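You operate a simulated robot arm through the tools that you are given. There is no shell and no other tool.

You run a simulated robot arm. Do the job below in one go: nothing can be reset, and whatever is moved stays where it is left.

TASK
Dunk stained glass N6 clean in the rinse tub and pour in 50 ml from the green pitcher.
Fine: the glass stands on the mixing mat for it and ends there; the pitcher goes back where it was. Set down upright: what you pick out.

The check looks at the end state, three seconds after you hand in, the way a careful person would. Anything else that was tipped, shoved, dropped, spilled or broken makes it a failure.

THE ROBOT
A 6-joint arm with a two-finger gripper, fixed in place. Base frame: the origin is at the foot of the arm, x ahead of it, y to its left, z up. Readings come in mm, rad, newtons and seconds.
Its first joint turns from -2.897 to 2.897 rad. Payload 3.43 kg.
Tool frame: the origin (TCP) lies between the finger pads and is the grasp point; the fingertips stand 20 mm ahead of it; z points along the fingers, y is the line along which they close. The gripper opens to 190 mm. The gripper's body begins 248 mm behind the TCP.
Orientation is that of the tool frame in the base frame, as a unit quaternion [w, x, y, z]. With the fingers straight down and closing along the base's y, the tool's x points along the base's -x, its y along +y and its z along -z.

THE INTERFACE
- The arm moves only by the tool apply_moves. Its argument "steps" is a list that holds one entry, the list of rows, each a list of 7 numbers: the opening, from 0 (shut) to 1 (fully open), then the shift along the base's x, y, z in mm, then the turn, a rotation vector about the base's x, y, z in rad. In form: [[[hand, dx, dy, dz, wx, wy, wz], ...]]. A call has 1 to 20 rows; each row is the pose to reach, as a shift and turn from the pose commanded when the call began. Rows are played at 5 a second. More than 50 mm and 0.15 rad between two rows, or a gripper value outside its range, and nothing of the call is played. A pose out of reach is approached as far as the arm can. The call stops where the force on the tool passes 40 N (or 10 N more than at its start, if that is more) or the arm is blocked; 0.2 s more then pass. The fingers move at their own pace (about 45 mm/s each) and stop on an object; they squeeze with about 33 N. The grip force told is the motor's: it shows also when the fingers shut on nothing. Time passes only in rows, and 0.2 s behind the last, so rows that repeat a pose let the fingers close. The reply holds the time, the measured pose of the TCP, the force on the tool along the base axes, the opening and the grip force, in the units named above and with some noise, with the torque about the TCP (base axes, N m) and any sound that the robot's microphone picked up, and new pictures: "show" is both (left out), scene, wrist or none.
- Cameras (640 x 400 px; columns grow to the right, rows downward): "scene" is fixed at [51.1, 650, 1464.3]; the picture's right is [-0.78, -0.63, 0.00], its down [-0.22, 0.27, -0.94] and it looks along [0.59, -0.73, -0.35] (base axes); focal length 364 px, centre (320, 200). "wrist" rides on the gripper at [70, -8, -288] in the tool frame; the picture's right is [0.12, 0.99, 0.00], its down [-0.96, 0.12, -0.25] and it looks along [-0.25, 0.03, 0.97] (tool axes); focal length 261 px, centre (320, 200). There is no depth. A picture from a camera that has moved, and an enlarged one, comes with that camera's place and axes in the base frame and with its lens.
- move_column(by): slides the trunk up (or, below 0, down) by that many mm; the arm rides with it, the base frame stays. It gives what a move gives, with no picture.
- inspect(camera, box): a new picture of the part [left, top, right, bottom] of that camera's present view, enlarged. The clock stands still meanwhile.
- job_done(): hands the job in; it is judged then, once.

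Places have to be worked out from the pictures, the camera data and where the tool is seen. Open the gripper and draw the arm clear of the work before you hand the job in, unless the task says otherwise.

The tools are called after "Call:" as name(argument=value, ...) on one line, values as JSON. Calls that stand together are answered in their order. apply_moves: Moves the arm, as the interface text tells. Its arguments: {"type":"object","properties":{"steps":{"type":"array","items":{"type":"array","items":{"type":"array","items":{"type":"number"}}}},"show":{"type":"string","enum":["both","scene","wrist","none"]}},"required":["steps"]} The other tools are called the same way: move_column (by) slides the trunk up or down; inspect (camera, box) takes an enlarged picture of a part of a camera's view; job_done () hands the job in.

At the start:

```text
clock: 0.0
position: [586.2, -60.0, 1339.3]
ee_rot: [0.0, 0.0, 1.0, 0.0]
force: [-0.2, 0.1, 0.2]
ft_torque: [0.02, -0.01, 0.01]
gripper_width: 190.2
gripper_force: 0.2
trunk travel left (down, up): [-165.0, 75.0]
```

scene: 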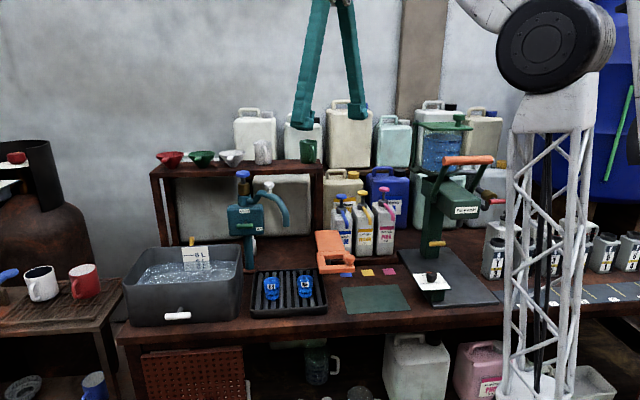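
wrist: 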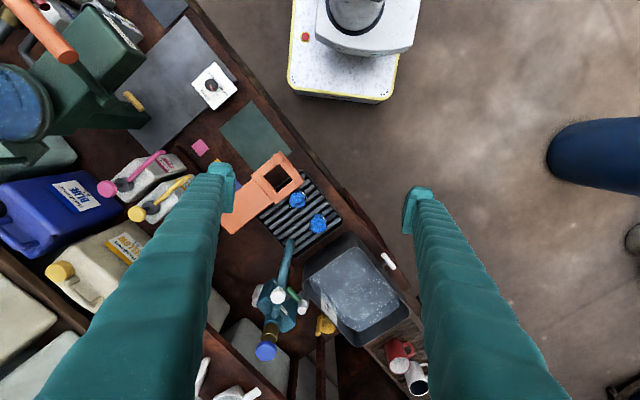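

I'll start by looking closely at the scene: the rinse tub, glasses, pitcher and mat must be identified.

Call:
inspect(camera="scene", box=[120, 220, 330, 350])

Call:
inspect(camera="scene", box=[310, 160, 510, 320])

Call:
inspect(camera="scene", box=[480, 210, 640, 310])

Call:
inspect(camera="scene", box=[140, 90, 340, 215])

Call:
inspect(camera="wrist", box=[80, 40, 400, 240])

Call:
inspect(camera="wrist", box=[200, 200, 440, 400])

Call:
inspect(camera="scene", box=[240, 320, 480, 400])

```text
3.05 times, centred on (225, 285) of scene
camera zoom: at [51.1, 650.0, 1464.3], right [-0.78, -0.63, 0.0], down [-0.22, 0.27, -0.94], along [0.59, -0.73, -0.35], focal length 1108 px, centre (610, -59)
```

zoom: 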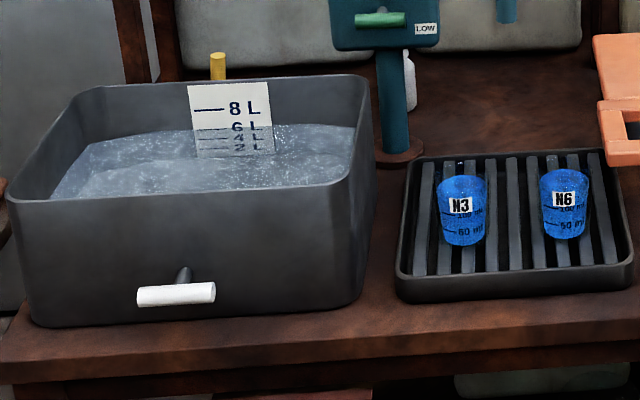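

```text
2.50 times, centred on (410, 240) of scene
camera zoom: at [51.1, 650.0, 1464.3], right [-0.78, -0.63, 0.0], down [-0.22, 0.27, -0.94], along [0.59, -0.73, -0.35], focal length 909 px, centre (95, 100)
```

zoom: 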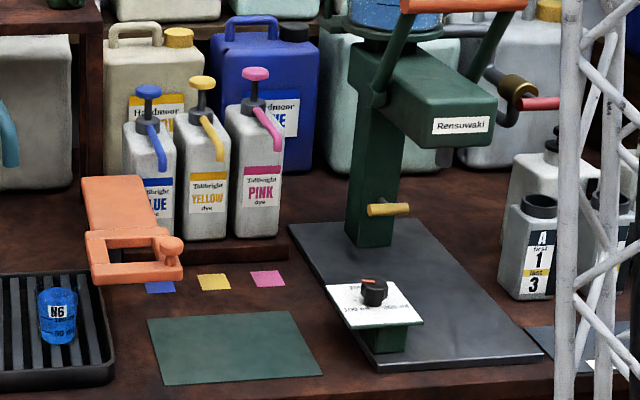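

```text
4.00 times, centred on (560, 260) of scene
camera zoom: at [51.1, 650.0, 1464.3], right [-0.78, -0.63, 0.0], down [-0.22, 0.27, -0.94], along [0.59, -0.73, -0.35], focal length 1454 px, centre (-640, -40)
```

zoom: 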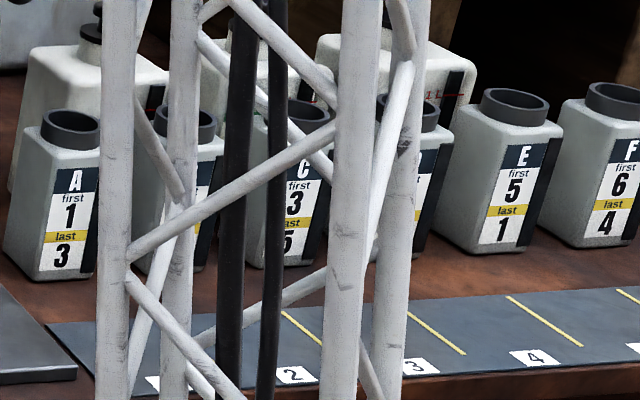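

```text
3.20 times, centred on (240, 152) of scene
camera zoom: at [51.1, 650.0, 1464.3], right [-0.78, -0.63, 0.0], down [-0.22, 0.27, -0.94], along [0.59, -0.73, -0.35], focal length 1163 px, centre (576, 352)
```

zoom: 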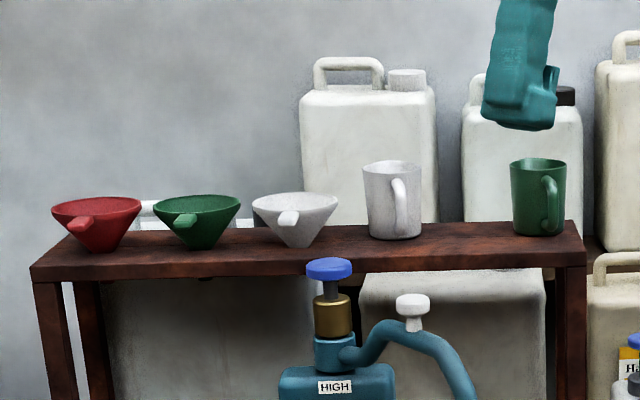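

```text
2.00 times, centred on (240, 140) of wrist
camera zoom: at [513.6, -68.3, 1627.6], right [-0.12, 0.99, 0.0], down [0.96, 0.12, 0.25], along [0.25, 0.03, -0.97], focal length 521 px, centre (480, 320)
```

zoom: 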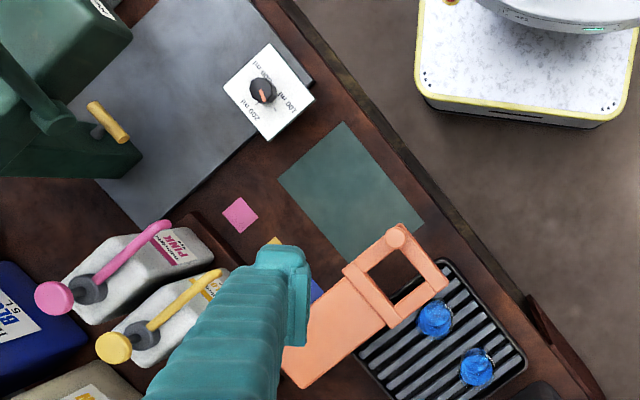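

```text
2.00 times, centred on (320, 300) of wrist
camera zoom: at [513.6, -68.3, 1627.6], right [-0.12, 0.99, 0.0], down [0.96, 0.12, 0.25], along [0.25, 0.03, -0.97], focal length 521 px, centre (320, 0)
```

zoom: 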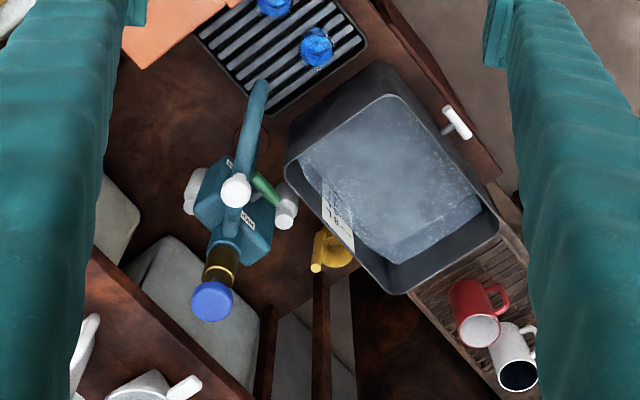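

```text
2.67 times, centred on (360, 360) of scene
camera zoom: at [51.1, 650.0, 1464.3], right [-0.78, -0.63, 0.0], down [-0.22, 0.27, -0.94], along [0.59, -0.73, -0.35], focal length 969 px, centre (213, -227)
```

zoom: 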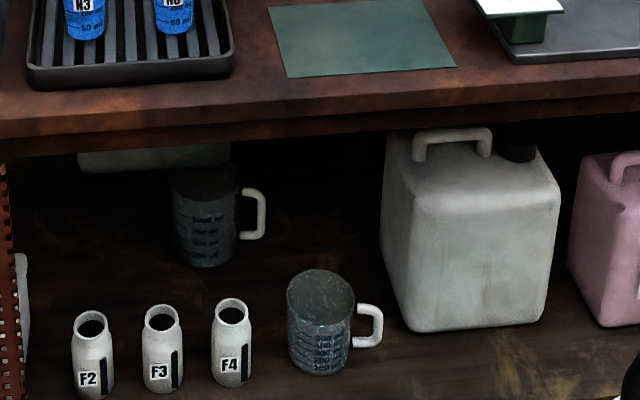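

The bench runs at about 45° to the base axes, with the tray, green mat and tub along its front and the green pitcher on the back shelf. I turn the tool to line up with the bench for a better look.

Call:
apply_moves(steps=[[[1, 0, 0, 0, 0, 0, -0.13], [1, 0, 0, 0, 0, 0, -0.26], [1, 0, 0, 0, 0, 0, -0.39], [1, 0, 0, 0, 0, 0, -0.52], [1, 0, 0, 0, 0, 0, -0.65], [1, 0, 0, 0, 0, 0, -0.785], [1, 0, 0, 0, 0, 0, -0.785]]])

```text
clock: 1.6
position: [587.1, -59.6, 1339.8]
ee_rot: [0.001, 0.383, 0.924, 0.001]
force: [-0.7, 0.3, 0.5]
ft_torque: [0.02, 0.0, -0.02]
gripper_width: 190.2
gripper_force: 0.0
trunk travel left (down, up): [-165.0, 75.0]
camera wrist: at [528.6, -15.5, 1627.6], right [0.62, 0.79, 0.0], down [0.76, -0.6, 0.25], along [0.2, -0.15, -0.97], focal length 261 px, centre (320, 200)
```

scene: 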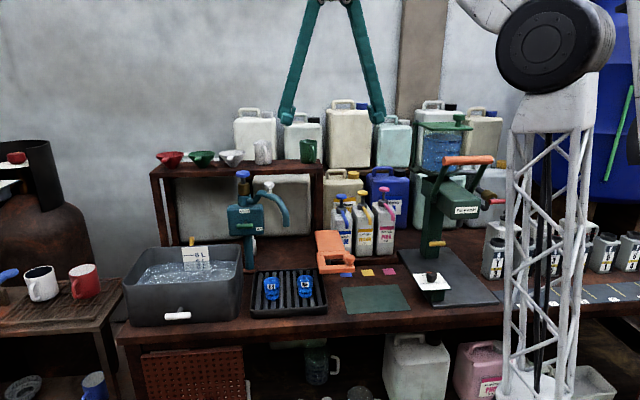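
wrist: 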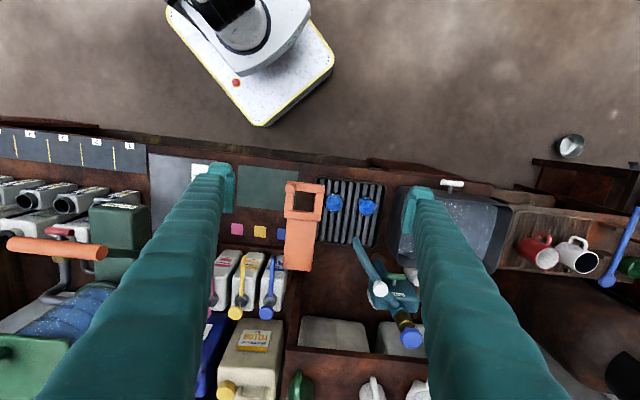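

Now I see the green pitcher at the bottom edge of the wrist view. I zoom in on it and on the orange item, glasses and mat.

Call:
inspect(camera="wrist", box=[240, 320, 440, 400])

Call:
inspect(camera="wrist", box=[220, 150, 420, 275])

Call:
inspect(camera="scene", box=[280, 130, 340, 170])

Call:
inspect(camera="scene", box=[290, 220, 410, 320])

```text
3.20 times, centred on (340, 360) of wrist
camera zoom: at [528.6, -15.5, 1627.6], right [0.62, 0.79, 0.0], down [0.76, -0.6, 0.25], along [0.2, -0.15, -0.97], focal length 834 px, centre (256, -312)
```

zoom: 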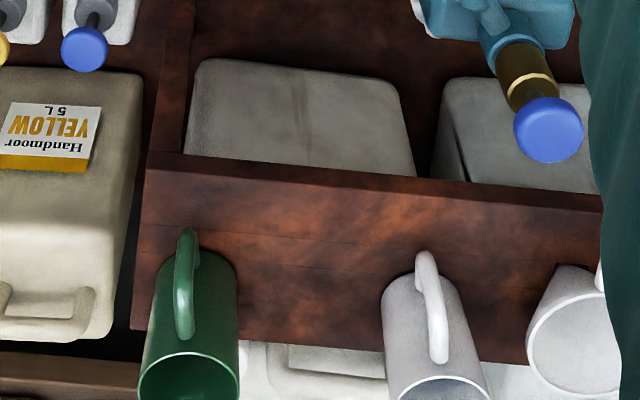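

```text
3.20 times, centred on (320, 212) of wrist
camera zoom: at [528.6, -15.5, 1627.6], right [0.62, 0.79, 0.0], down [0.76, -0.6, 0.25], along [0.2, -0.15, -0.97], focal length 834 px, centre (320, 160)
```

zoom: 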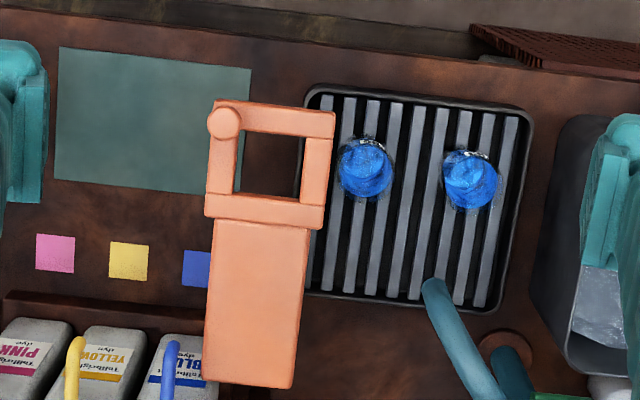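

```text
10.00 times, centred on (310, 150) of scene
camera zoom: at [51.1, 650.0, 1464.3], right [-0.78, -0.63, 0.0], down [-0.22, 0.27, -0.94], along [0.59, -0.73, -0.35], focal length 3635 px, centre (420, 700)
```

zoom: 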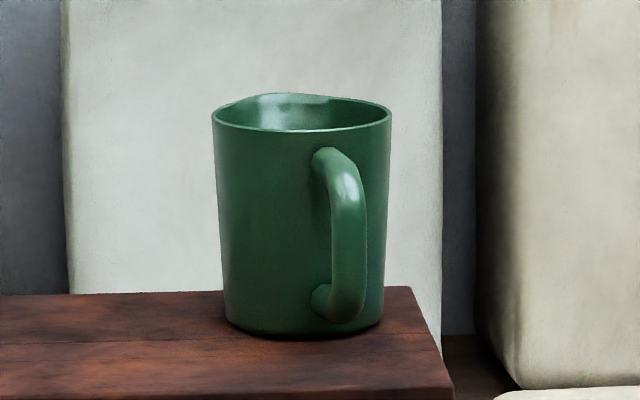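

```text
4.00 times, centred on (350, 270) of scene
camera zoom: at [51.1, 650.0, 1464.3], right [-0.78, -0.63, 0.0], down [-0.22, 0.27, -0.94], along [0.59, -0.73, -0.35], focal length 1454 px, centre (200, -80)
```

zoom: 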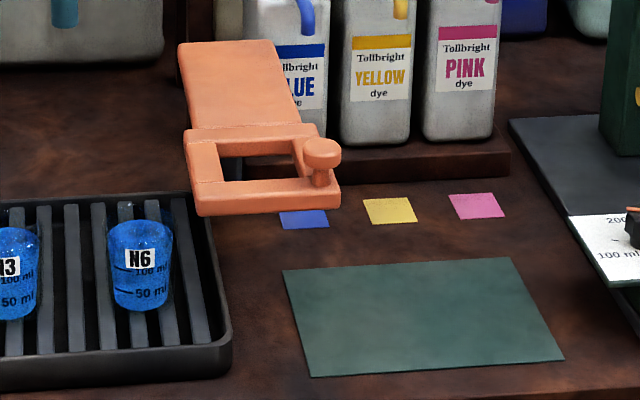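

The pitcher stands near (984, -431) with its rim at z≈1180, and N6 near (735, -117). I lower the hand in front of the bench for a closer look at the tray, pump spout and tub.

Call:
apply_moves(steps=[[[1, 10, 0, -40, 0, 0, 0], [1, 20, 0, -80, 0, 0, 0], [1, 30, 0, -120, 0, 0, 0], [1, 40, 0, -160, 0, 0, 0], [1, 50, 0, -200, 0, 0, 0], [1, 50, 0, -240, 0, 0, 0], [1, 50, 0, -240, 0, 0, 0]]])

```text
clock: 3.2
position: [635.9, -62.5, 1099.9]
ee_rot: [0.001, 0.382, 0.924, 0.0]
force: [0.0, -0.5, 0.4]
ft_torque: [0.0, 0.01, 0.01]
gripper_width: 189.7
gripper_force: 0.1
trunk travel left (down, up): [-165.0, 75.0]
camera wrist: at [578.0, -17.1, 1387.5], right [0.62, 0.79, 0.0], down [0.76, -0.6, 0.25], along [0.2, -0.15, -0.97], focal length 261 px, centre (320, 200)
```

scene: 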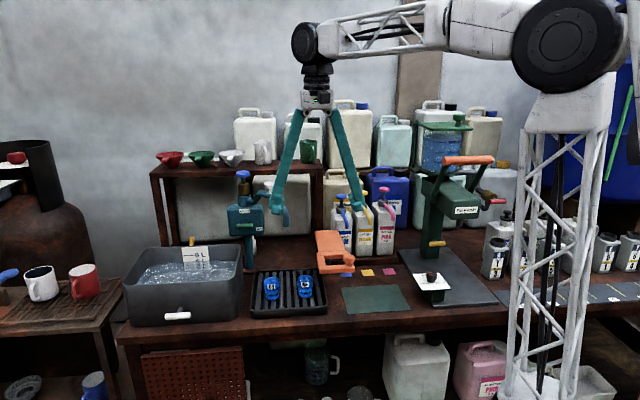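
wrist: 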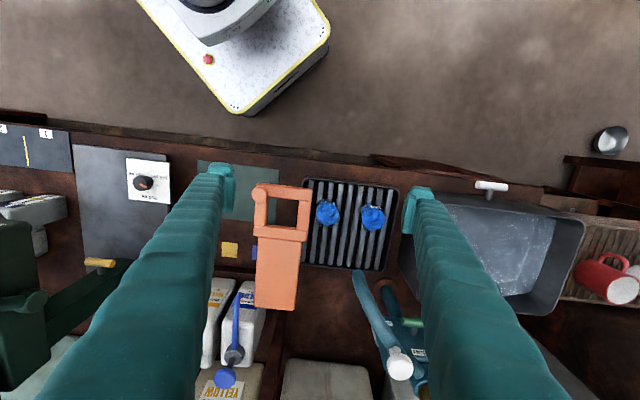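

I zoom the wrist view to fix the tray, glasses, spout, orange gate and tub more precisely.

Call:
inspect(camera="wrist", box=[230, 160, 430, 285])

Call:
inspect(camera="wrist", box=[340, 160, 600, 400])

Call:
inspect(camera="scene", box=[215, 165, 335, 320])

```text
3.20 times, centred on (330, 222) of wrist
camera zoom: at [578.0, -17.1, 1387.5], right [0.62, 0.79, 0.0], down [0.76, -0.6, 0.25], along [0.2, -0.15, -0.97], focal length 834 px, centre (288, 128)
```

zoom: 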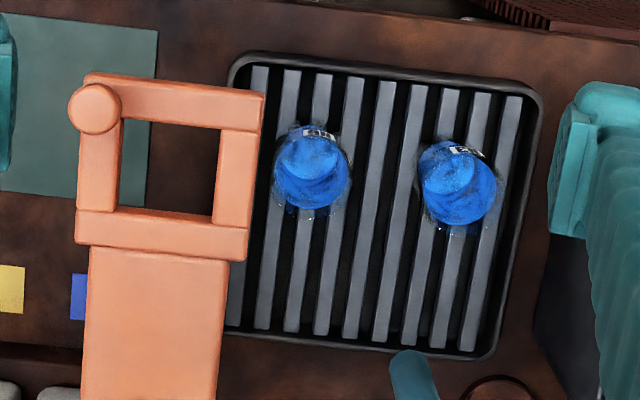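

```text
1.67 times, centred on (470, 280) of wrist
camera zoom: at [578.0, -17.1, 1387.5], right [0.62, 0.79, 0.0], down [0.76, -0.6, 0.25], along [0.2, -0.15, -0.97], focal length 434 px, centre (70, 67)
```

zoom: 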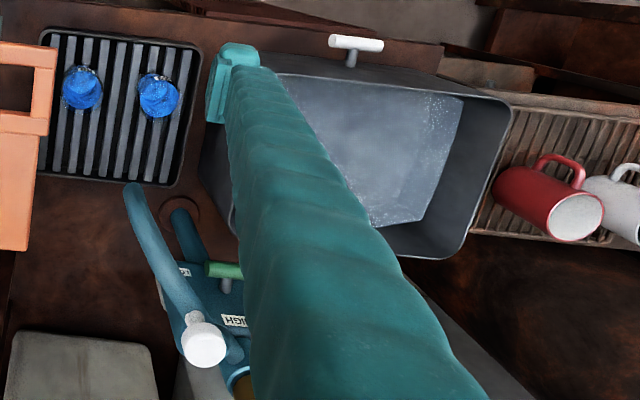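

```text
2.58 times, centred on (275, 242) of scene
camera zoom: at [51.1, 650.0, 1464.3], right [-0.78, -0.63, 0.0], down [-0.22, 0.27, -0.94], along [0.59, -0.73, -0.35], focal length 938 px, centre (436, 90)
```

zoom: 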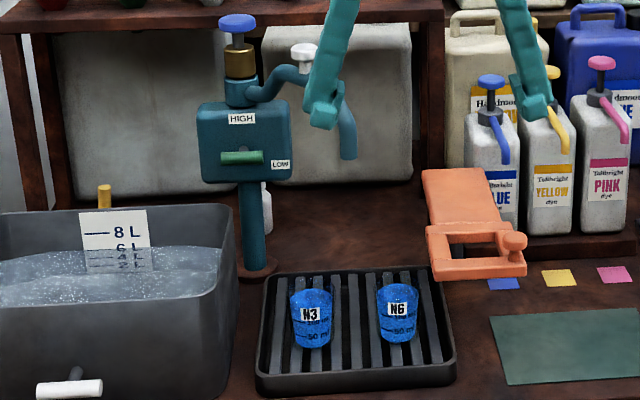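

N6 stands near (735, -118), its rim at about z 809; the pump spout hangs at about (808, -111, 970) and the orange gate edge is at about z 885 beside it. Before touching anything I test, high above the tub, whether the wrist can pitch level and roll 180° (needed to empty the glass).

Call:
apply_moves(steps=[[[0.9, 36, 20, 0, 0, 0, 0.116], [0.8, 72, 40, 0, 0, 0, 0.232], [0.7, 108, 60, 0, 0, 0, 0.348], [0.6, 144, 80, 0, 0, 0, 0.464], [0.5, 180, 100, 0, 0, 0, 0.58], [0.5, 214, 122, 0, 0, 0, 0.698], [0.5, 214, 122, 0, 0, 0, 0.698]]])

```text
clock: 4.8
position: [851.7, 58.5, 1101.4]
ee_rot: [0.0, 0.043, 0.999, 0.0]
force: [-0.1, -0.5, -0.3]
ft_torque: [0.0, 0.06, -0.02]
gripper_width: 95.0
gripper_force: 0.1
trunk travel left (down, up): [-165.0, 75.0]
camera wrist: at [779.5, 57.5, 1388.6], right [-0.03, 1.0, 0.0], down [0.97, 0.03, 0.25], along [0.25, 0.01, -0.97], focal length 261 px, centre (320, 200)
```

scene: 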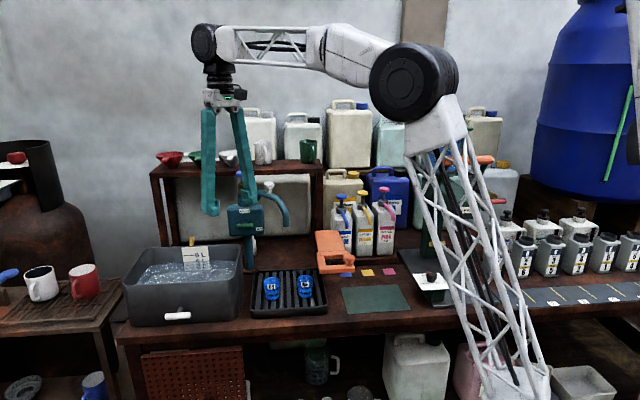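
wrist: 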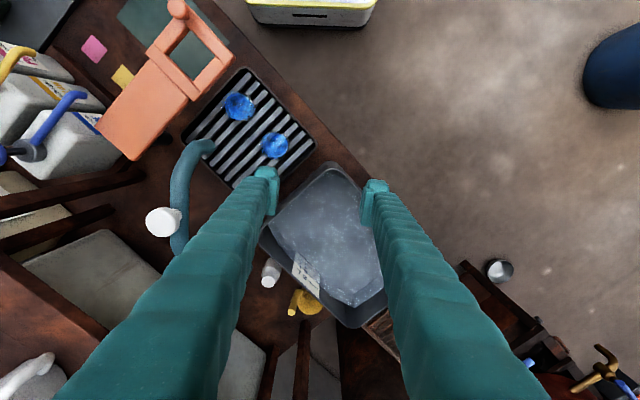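

Reach is fine here. Now I pitch the tool up to horizontal as a trial.

Call:
apply_moves(steps=[[[0.5, 0, 0, 0, -0.0122, -0.1395, 0], [0.5, 0, 0, 0, -0.0244, -0.279, 0], [0.5, 0, 0, 0, -0.0366, -0.4184, 0], [0.5, 0, 0, 0, -0.0488, -0.5579, 0], [0.5, 0, 0, 0, -0.061, -0.6974, 0], [0.5, 0, 0, 0, -0.0732, -0.8369, 0], [0.5, 0, 0, 0, -0.0854, -0.9763, 0], [0.5, 0, 0, 0, -0.0976, -1.1158, 0], [0.5, 0, 0, 0, -0.1098, -1.2553, 0], [0.5, 0, 0, 0, -0.122, -1.3948, 0], [0.5, 0, 0, 0, -0.1342, -1.5343, 0], [0.5, 0, 0, 0, -0.1342, -1.5343, 0]]])

```text
clock: 7.4
position: [849.9, 54.9, 1098.3]
ee_rot: [0.695, 0.041, 0.717, -0.032]
force: [0.4, 4.2, 1.1]
ft_torque: [-0.03, 0.23, -0.86]
gripper_width: 95.0
gripper_force: 0.0
out of reach, approached as far as the arm can: row 8
trunk travel left (down, up): [-165.0, 75.0]
camera wrist: at [559.0, 78.4, 1037.7], right [0.1, 0.99, -0.11], down [-0.2, 0.13, 0.97], along [0.97, -0.07, 0.21], focal length 261 px, centre (320, 200)
```

scene: 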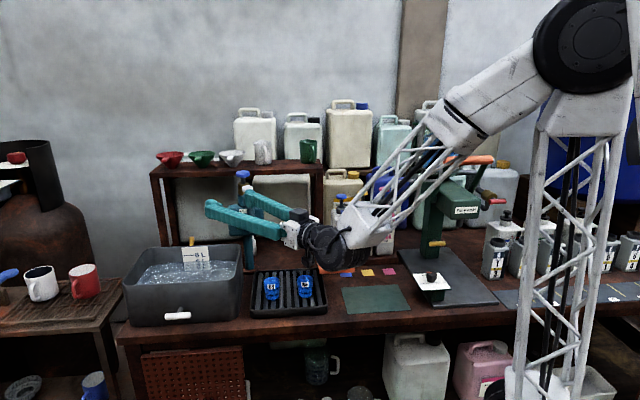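
wrist: 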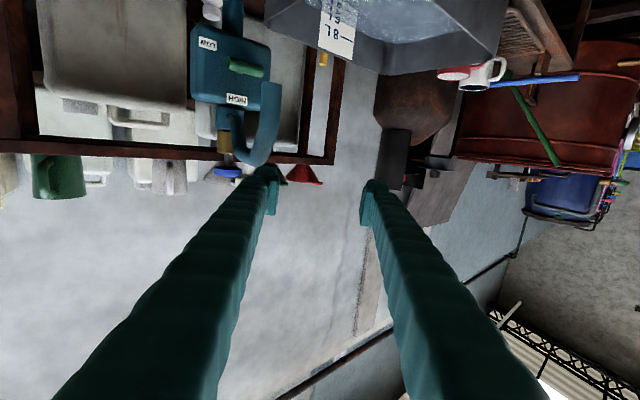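

The tool levelled, but the sensor shows about 4 N sideways; I hold still to see whether it's a contact or just motion.

Call:
apply_moves(steps=[[[0.5, 0, 0, 0, 0, 0, 0], [0.5, 0, 0, 0, 0, 0, 0], [0.5, 0, 0, 0, 0, 0, 0]]])

Call:
inspect(camera="scene", box=[190, 160, 390, 285])

```text
clock: 8.2
position: [849.6, 61.5, 1101.2]
ee_rot: [0.696, 0.031, 0.717, -0.03]
force: [1.4, 0.6, 0.3]
ft_torque: [-0.02, -0.01, 0.03]
gripper_width: 95.0
gripper_force: 0.1
trunk travel left (down, up): [-165.0, 75.0]
camera wrist: at [559.1, 79.0, 1038.7], right [0.08, 0.99, -0.12], down [-0.21, 0.13, 0.97], along [0.97, -0.06, 0.22], focal length 261 px, centre (320, 200)
```

scene: 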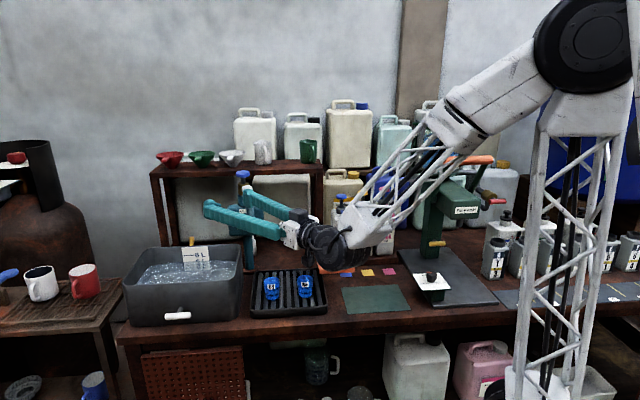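
wrist: 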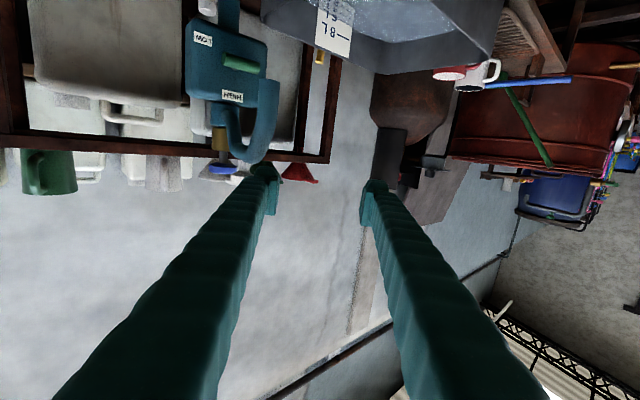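

```text
3.20 times, centred on (290, 222) of scene
camera zoom: at [51.1, 650.0, 1464.3], right [-0.78, -0.63, 0.0], down [-0.22, 0.27, -0.94], along [0.59, -0.73, -0.35], focal length 1163 px, centre (416, 128)
```

zoom: 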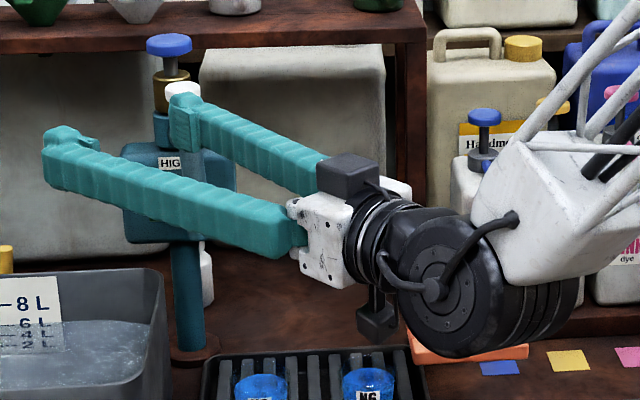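

That was only motion; it's settled near zero. Now I test rolling the hand about its own axis.

Call:
apply_moves(steps=[[[0.5, 0, 0, 0, 0.1444, -0.0125, -0.0044], [0.5, 0, 0, 0, 0.2888, -0.0249, -0.0087], [0.5, 0, 0, 0, 0.4333, -0.0374, -0.0131], [0.5, 0, 0, 0, 0.5777, -0.0499, -0.0174], [0.5, 0, 0, 0, 0.7221, -0.0624, -0.0218], [0.5, 0, 0, 0, 0.8665, -0.0748, -0.0261], [0.5, 0, 0, 0, 1.0109, -0.0873, -0.0305], [0.5, 0, 0, 0, 1.1554, -0.0998, -0.0348], [0.5, 0, 0, 0, 1.2998, -0.1122, -0.0392], [0.5, 0, 0, 0, 1.4442, -0.1247, -0.0435], [0.5, 0, 0, 0, 1.5886, -0.1372, -0.0479], [0.5, 0, 0, 0, 1.733, -0.1496, -0.0522], [0.5, 0, 0, 0, 1.8775, -0.1621, -0.0566], [0.5, 0, 0, 0, 2.0219, -0.1746, -0.0609], [0.5, 0, 0, 0, 2.1663, -0.187, -0.0653], [0.5, 0, 0, 0, 2.3107, -0.1995, -0.0696], [0.5, 0, 0, 0, 2.4551, -0.212, -0.074], [0.5, 0, 0, 0, 2.5996, -0.2245, -0.0783], [0.5, 0, 0, 0, 2.744, -0.2369, -0.0827], [0.5, 0, 0, 0, 2.744, -0.2369, -0.0827]]])

```text
clock: 12.4
position: [848.2, 60.8, 1099.8]
ee_rot: [0.162, 0.71, 0.106, 0.677]
force: [0.3, -0.4, -0.6]
ft_torque: [0.0, -0.02, -0.01]
gripper_width: 95.0
gripper_force: 0.0
out of reach, approached as far as the arm can: row 1, 2, 3, 4, 5, 6, 7, 8, 9, 10, 11, 12, 13, 14
trunk travel left (down, up): [-165.0, 75.0]
camera wrist: at [565.9, 120.9, 1171.1], right [-0.06, -0.87, 0.48], down [-0.31, -0.44, -0.84], along [0.95, -0.2, -0.25], focal length 261 px, centre (320, 200)
```

scene: 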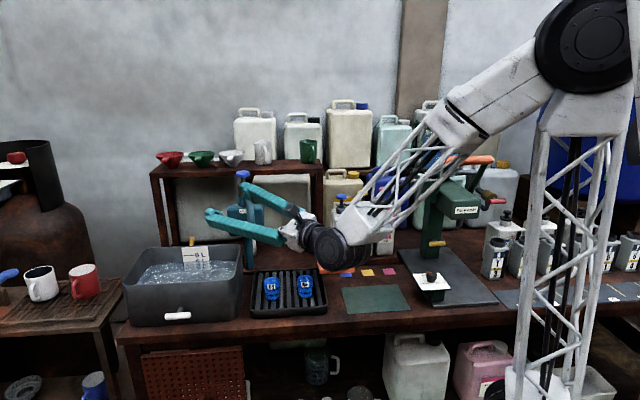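
wrist: 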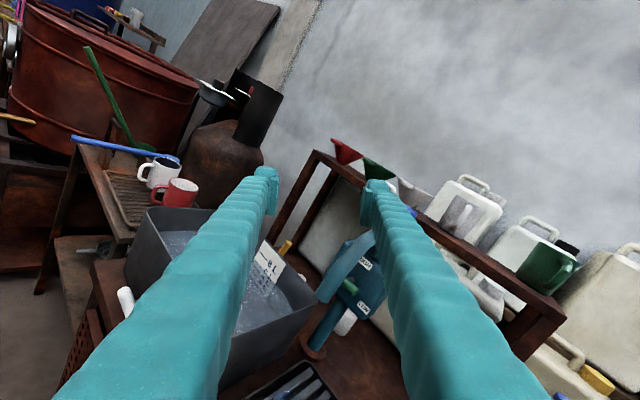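

The roll works too (157° reached), so emptying the glass is feasible. I undo the roll, then go to the glass.

Call:
apply_moves(steps=[[[0.5, 0, 0, 0, -0.1444, 0.0125, 0.0044], [0.5, 0, 0, 0, -0.2888, 0.0249, 0.0087], [0.5, 0, 0, 0, -0.4333, 0.0374, 0.0131], [0.5, 0, 0, 0, -0.5777, 0.0499, 0.0174], [0.5, 0, 0, 0, -0.7221, 0.0624, 0.0218], [0.5, 0, 0, 0, -0.8665, 0.0748, 0.0261], [0.5, 0, 0, 0, -1.0109, 0.0873, 0.0305], [0.5, 0, 0, 0, -1.1554, 0.0998, 0.0348], [0.5, 0, 0, 0, -1.2998, 0.1122, 0.0392], [0.5, 0, 0, 0, -1.4442, 0.1247, 0.0435], [0.5, 0, 0, 0, -1.5886, 0.1372, 0.0479], [0.5, 0, 0, 0, -1.733, 0.1496, 0.0522], [0.5, 0, 0, 0, -1.8775, 0.1621, 0.0566], [0.5, 0, 0, 0, -2.0219, 0.1746, 0.0609], [0.5, 0, 0, 0, -2.1663, 0.187, 0.0653], [0.5, 0, 0, 0, -2.3107, 0.1995, 0.0696], [0.5, 0, 0, 0, -2.4551, 0.212, 0.074], [0.5, 0, 0, 0, -2.5996, 0.2245, 0.0783], [0.5, 0, 0, 0, -2.744, 0.2369, 0.0827], [0.5, 0, 0, 0, -2.744, 0.2369, 0.0827]]], show="none")

```text
clock: 16.6
position: [849.7, 62.1, 1100.8]
ee_rot: [0.696, 0.031, 0.716, -0.031]
force: [-0.2, 0.2, -0.4]
ft_torque: [0.01, 0.02, 0.01]
gripper_width: 95.0
gripper_force: 0.0
trunk travel left (down, up): [-165.0, 75.0]
```

Now I swing to a standoff in front of N6 with the tool pitched 50° down, pointing roughly along -y, fingers at about 82 mm.

Call:
apply_moves(steps=[[[0.5, -12, -7.7, -17.8, 0.0556, 0.0605, -0.1114], [0.43, -24, -15.5, -35.6, 0.1113, 0.121, -0.2228], [0.43, -36, -23.2, -53.5, 0.1669, 0.1815, -0.3341], [0.43, -48, -30.9, -71.3, 0.2225, 0.242, -0.4455], [0.43, -60, -38.6, -89.1, 0.2781, 0.3025, -0.5569], [0.43, -72, -46.4, -106.9, 0.3338, 0.3629, -0.6683], [0.43, -84, -54.1, -124.7, 0.3894, 0.4234, -0.7797], [0.43, -96, -61.8, -142.5, 0.445, 0.4839, -0.8911], [0.43, -108, -69.5, -160.4, 0.5006, 0.5444, -1.0024], [0.43, -120, -77.3, -178.2, 0.5563, 0.6049, -1.1138], [0.43, -132, -85, -196, 0.6119, 0.6654, -1.2252], [0.43, -132, -85, -196, 0.6119, 0.6654, -1.2252], [0.43, -132, -85, -196, 0.6119, 0.6654, -1.2252]]])

```text
clock: 19.4
position: [717.7, -23.5, 904.1]
ee_rot: [0.261, 0.605, 0.72, -0.219]
force: [0.1, 0.3, -0.2]
ft_torque: [-0.04, 0.01, 0.03]
gripper_width: 81.7
gripper_force: 0.0
trunk travel left (down, up): [-165.0, 75.0]
camera wrist: at [666.6, 210.0, 1079.6], right [0.96, 0.26, -0.08], down [0.21, -0.55, 0.81], along [0.17, -0.79, -0.58], focal length 261 px, centre (320, 200)
```

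scene: 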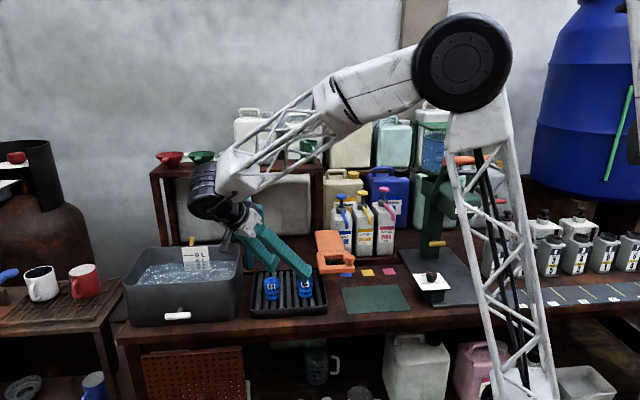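
wrist: 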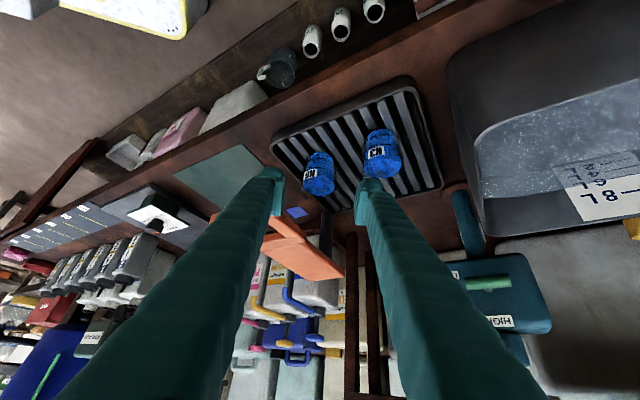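

N6 sits almost exactly where the approach line should land. I zoom to confirm alignment and clearance to N3 and the gate.

Call:
inspect(camera="wrist", box=[240, 110, 440, 235])

Call:
inspect(camera="scene", box=[220, 190, 380, 320])

```text
3.20 times, centred on (340, 172) of wrist
camera zoom: at [666.6, 210.0, 1079.6], right [0.96, 0.26, -0.08], down [0.21, -0.55, 0.81], along [0.17, -0.79, -0.58], focal length 834 px, centre (256, 288)
```

zoom: 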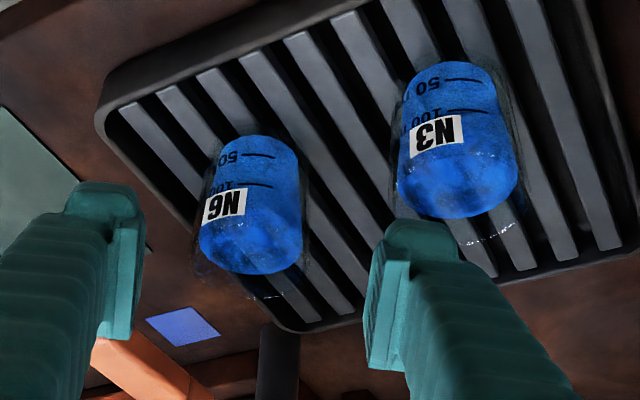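

```text
3.08 times, centred on (300, 255) of scene
camera zoom: at [51.1, 650.0, 1464.3], right [-0.78, -0.63, 0.0], down [-0.22, 0.27, -0.94], along [0.59, -0.73, -0.35], focal length 1118 px, centre (382, 31)
```

zoom: 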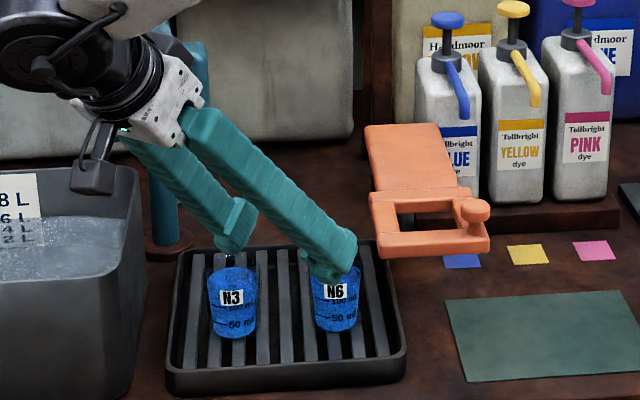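

I look closer at N6's rim: there seems to be a clear part around the blue coating.

Call:
inspect(camera="wrist", box=[290, 140, 354, 220])

Call:
inspect(camera="scene", box=[260, 255, 330, 310])

```text
5.00 times, centred on (322, 180) of wrist
camera zoom: at [666.6, 210.0, 1079.6], right [0.96, 0.26, -0.08], down [0.21, -0.55, 0.81], along [0.17, -0.79, -0.58], focal length 1303 px, centre (310, 300)
```

zoom: 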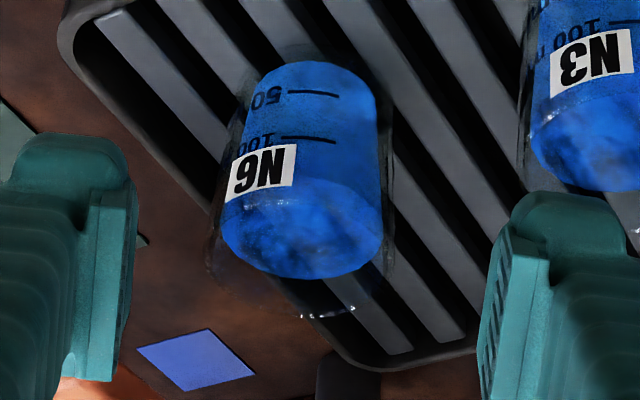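

```text
7.27 times, centred on (295, 282) of scene
camera zoom: at [51.1, 650.0, 1464.3], right [-0.78, -0.63, 0.0], down [-0.22, 0.27, -0.94], along [0.59, -0.73, -0.35], focal length 2644 px, centre (502, -400)
```

zoom: 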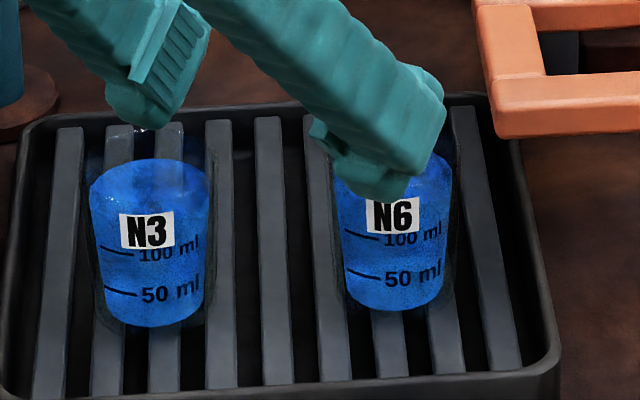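

The real glass is a clear tumbler around the blue film (rim about z 826, about 60 mm wide), well centred between the fingers. I advance along the tool axis to the grasp, still open.

Call:
apply_moves(steps=[[[0.43, 3.5, -18.9, -22.4, 0, 0, 0], [0.43, 7, -37.8, -44.8, 0, 0, 0], [0.43, 10.4, -56.7, -67.2, 0, 0, 0], [0.43, 13.8, -75.6, -89.6, 0, 0, 0], [0.43, 17.3, -94.5, -112, 0, 0, 0], [0.43, 17.3, -94.5, -112, 0, 0, 0]]])

Call:
inspect(camera="scene", box=[250, 240, 340, 315])

Call:
inspect(camera="wrist", box=[240, 120, 400, 260])

```text
clock: 20.3
position: [731.1, -86.5, 838.8]
ee_rot: [0.266, 0.604, 0.718, -0.219]
force: [-7.7, 0.3, 24.0]
ft_torque: [0.44, -1.4, 0.18]
gripper_width: 79.8
gripper_force: 0.0
trunk travel left (down, up): [-165.0, 75.0]
stopped in row 4: the force on the tool passed its limit at 60 N (the readings are from after the stop); the commanded pose is now the measured one
camera wrist: at [678.7, 148.1, 1012.5], right [0.96, 0.26, -0.07], down [0.21, -0.55, 0.81], along [0.17, -0.8, -0.58], focal length 261 px, centre (320, 200)
```

scene: 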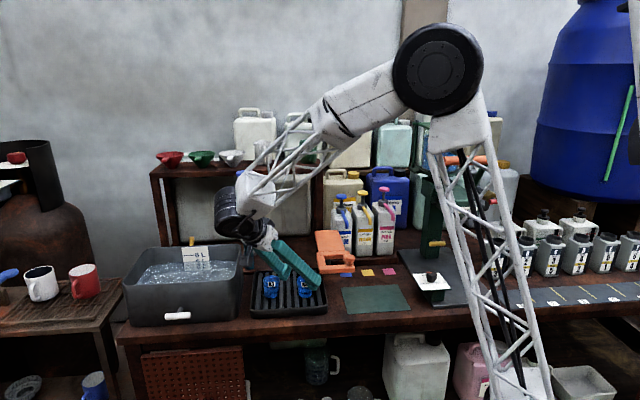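
wrist: 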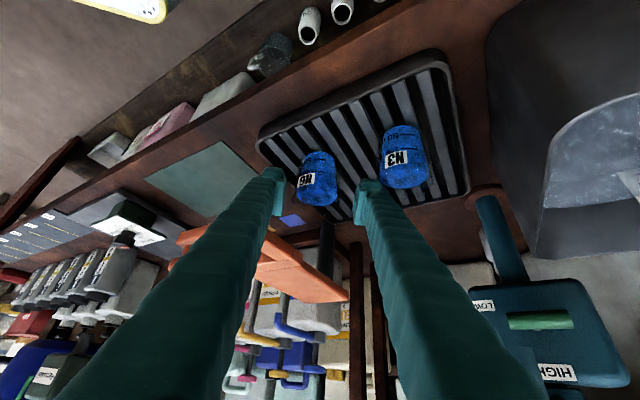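

```text
5.33 times, centred on (295, 278) of scene
camera zoom: at [51.1, 650.0, 1464.3], right [-0.78, -0.63, 0.0], down [-0.22, 0.27, -0.94], along [0.59, -0.73, -0.35], focal length 1938 px, centre (453, -213)
```

zoom: 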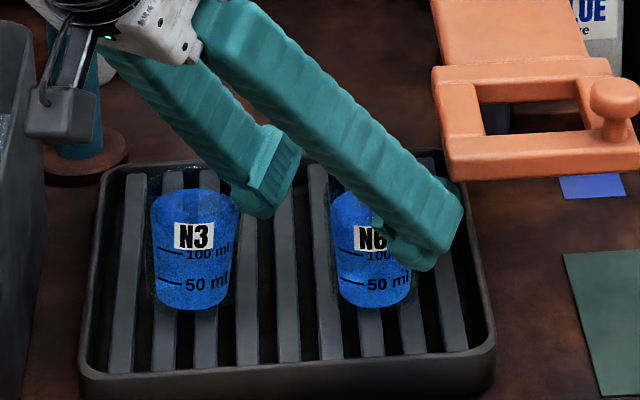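

```text
2.86 times, centred on (320, 190) of wrist
camera zoom: at [678.7, 148.1, 1012.5], right [0.96, 0.26, -0.07], down [0.21, -0.55, 0.81], along [0.17, -0.8, -0.58], focal length 745 px, centre (320, 229)
```

zoom: 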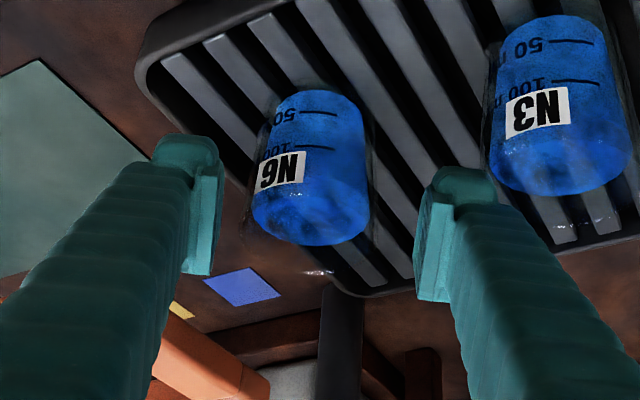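

The stop shows ~24 N up, and the torque places the contact about 60 mm toward +x: the right-hand finger touched the rim of N3. I lift straight up at once to unload it.

Call:
apply_moves(steps=[[[0.43, 0, 0, 8, 0, 0, 0], [0.43, 0, 0, 25, 0, 0, 0], [0.43, -2, 15, 50, 0, 0, 0], [0.43, -5, 40, 80, 0, 0, 0], [0.43, -5, 40, 80, 0, 0, 0]]])

Call:
inspect(camera="scene", box=[250, 240, 340, 315])

Call:
inspect(camera="wrist", box=[250, 110, 450, 235])

```text
clock: 21.5
position: [727.1, -46.3, 915.3]
ee_rot: [0.265, 0.605, 0.719, -0.219]
force: [-0.4, 0.1, -0.3]
ft_torque: [0.0, 0.02, 0.0]
gripper_width: 81.6
gripper_force: 0.1
trunk travel left (down, up): [-165.0, 75.0]
camera wrist: at [674.2, 189.8, 1090.8], right [0.96, 0.26, -0.07], down [0.21, -0.55, 0.81], along [0.17, -0.8, -0.58], focal length 261 px, centre (320, 200)
```

scene: 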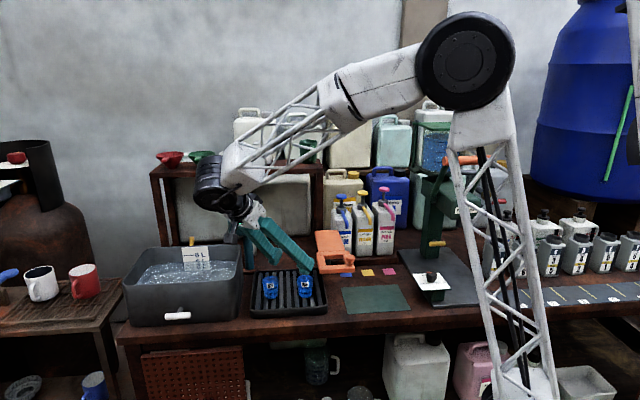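
wrist: 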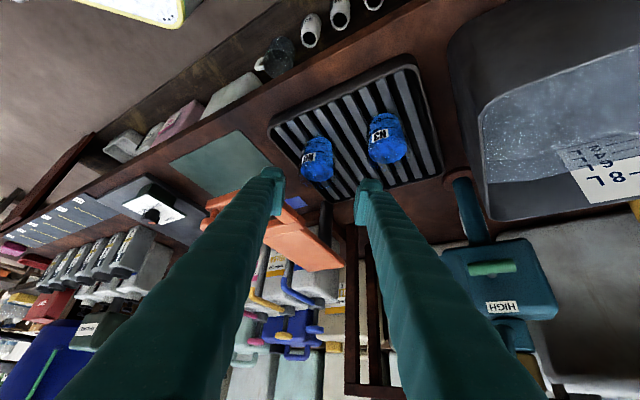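

```text
5.33 times, centred on (295, 278) of scene
camera zoom: at [51.1, 650.0, 1464.3], right [-0.78, -0.63, 0.0], down [-0.22, 0.27, -0.94], along [0.59, -0.73, -0.35], focal length 1938 px, centre (453, -213)
```

zoom: 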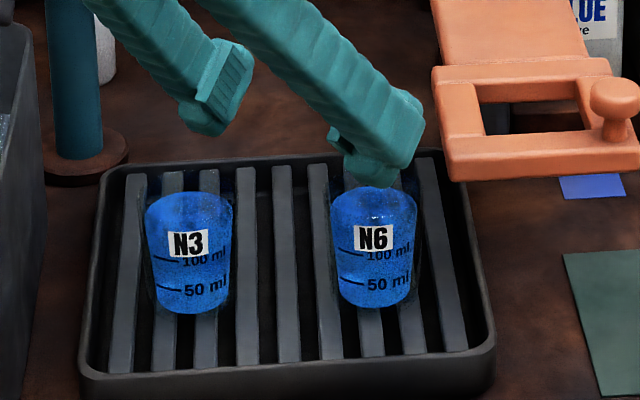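

```text
3.20 times, centred on (350, 172) of wrist
camera zoom: at [674.2, 189.8, 1090.8], right [0.96, 0.26, -0.07], down [0.21, -0.55, 0.81], along [0.17, -0.8, -0.58], focal length 834 px, centre (224, 288)
```

zoom: 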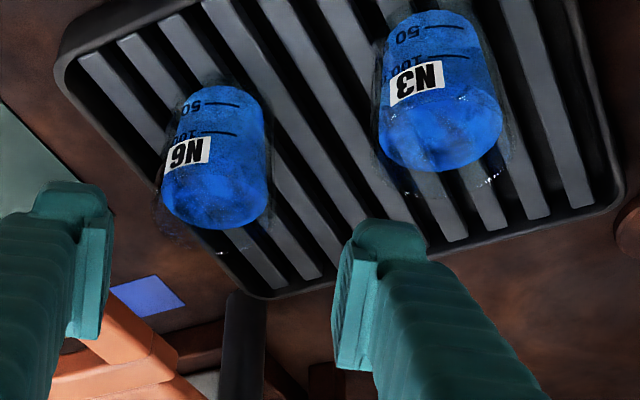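

N3 is still upright; I compare its place against the earlier identical zoom.

Call:
inspect(camera="scene", box=[260, 255, 330, 310])

Call:
inspect(camera="scene", box=[120, 220, 330, 350])

```text
7.27 times, centred on (295, 282) of scene
camera zoom: at [51.1, 650.0, 1464.3], right [-0.78, -0.63, 0.0], down [-0.22, 0.27, -0.94], along [0.59, -0.73, -0.35], focal length 2644 px, centre (502, -400)
```

zoom: 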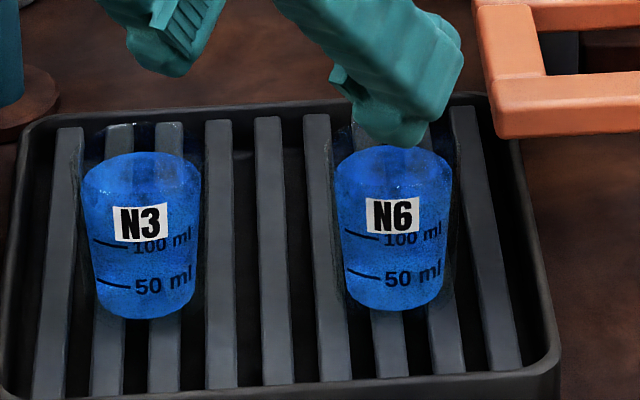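

```text
3.05 times, centred on (225, 285) of scene
camera zoom: at [51.1, 650.0, 1464.3], right [-0.78, -0.63, 0.0], down [-0.22, 0.27, -0.94], along [0.59, -0.73, -0.35], focal length 1108 px, centre (610, -59)
```

zoom: 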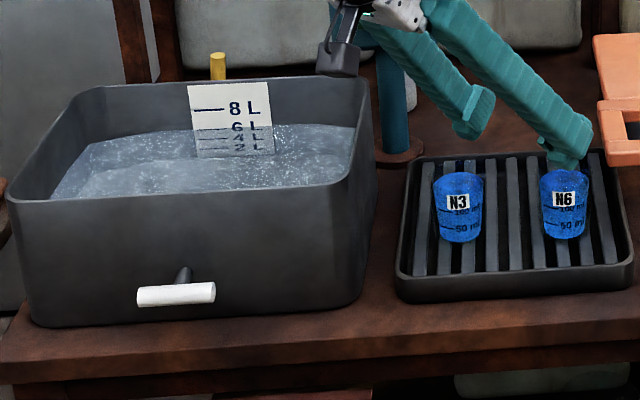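

N3 was pushed only ~7 mm and stands upright; I'll set that right later. I re-plan: a shallower 40° tool pointing azimuth −65°, with a narrower opening, which clears both N3 and the gate by ~20 mm.

Call:
apply_moves(steps=[[[0.4, -13.5, 8.2, -5, -0.0551, -0.0154, 0.0871], [0.38, -27, 16.3, -15, -0.1103, -0.0308, 0.1743], [0.37, -40.4, 24.5, -32.3, -0.1654, -0.0462, 0.2614], [0.37, -40.4, 24.5, -32.3, -0.1654, -0.0462, 0.2614], [0.37, -40.4, 24.5, -32.3, -0.1654, -0.0462, 0.2614]]])

Call:
inspect(camera="wrist", box=[240, 110, 440, 235])

Call:
inspect(camera="scene", box=[220, 200, 380, 320])

```text
clock: 22.7
position: [685.9, -20.9, 883.4]
ee_rot: [0.356, 0.487, 0.764, -0.228]
force: [-0.1, -1.0, 0.7]
ft_torque: [-0.02, 0.01, 0.0]
gripper_width: 70.3
gripper_force: 0.0
trunk travel left (down, up): [-165.0, 75.0]
camera wrist: at [564.5, 216.3, 1014.1], right [0.87, 0.49, -0.09], down [0.29, -0.34, 0.9], along [0.41, -0.8, -0.43], focal length 261 px, centre (320, 200)
```

scene: 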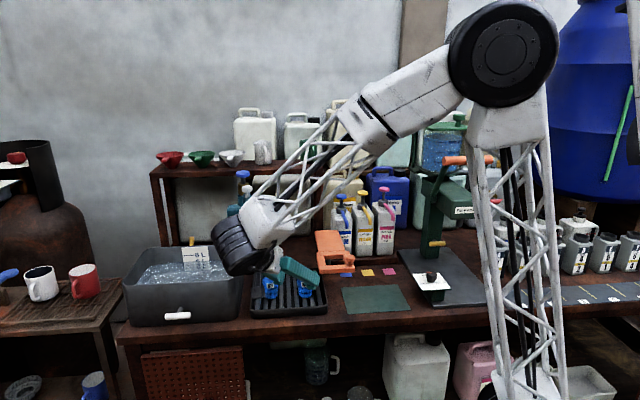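
wrist: 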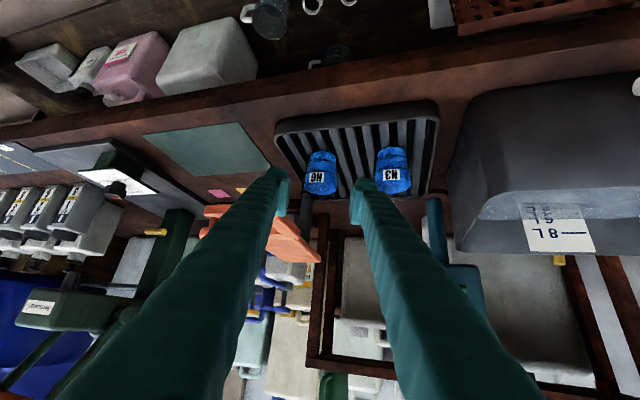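

```text
3.20 times, centred on (340, 172) of wrist
camera zoom: at [564.5, 216.3, 1014.1], right [0.87, 0.49, -0.09], down [0.29, -0.34, 0.9], along [0.41, -0.8, -0.43], focal length 834 px, centre (256, 288)
```

zoom: 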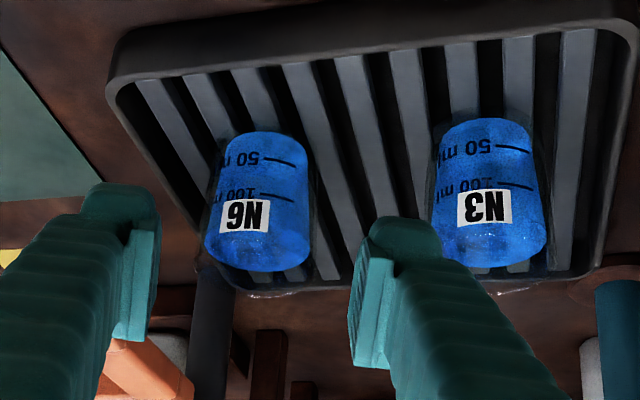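

```text
3.33 times, centred on (300, 260) of scene
camera zoom: at [51.1, 650.0, 1464.3], right [-0.78, -0.63, 0.0], down [-0.22, 0.27, -0.94], along [0.59, -0.73, -0.35], focal length 1212 px, centre (387, 0)
```

zoom: 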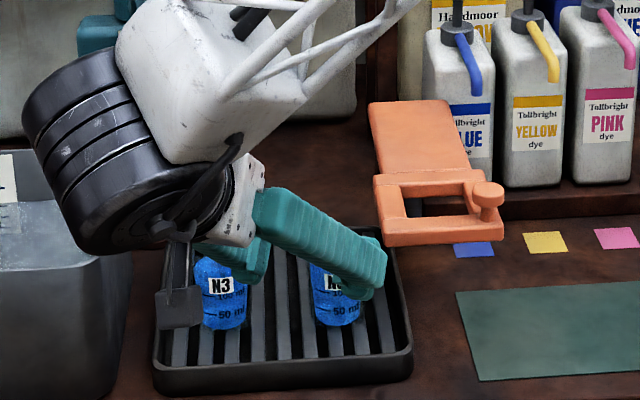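

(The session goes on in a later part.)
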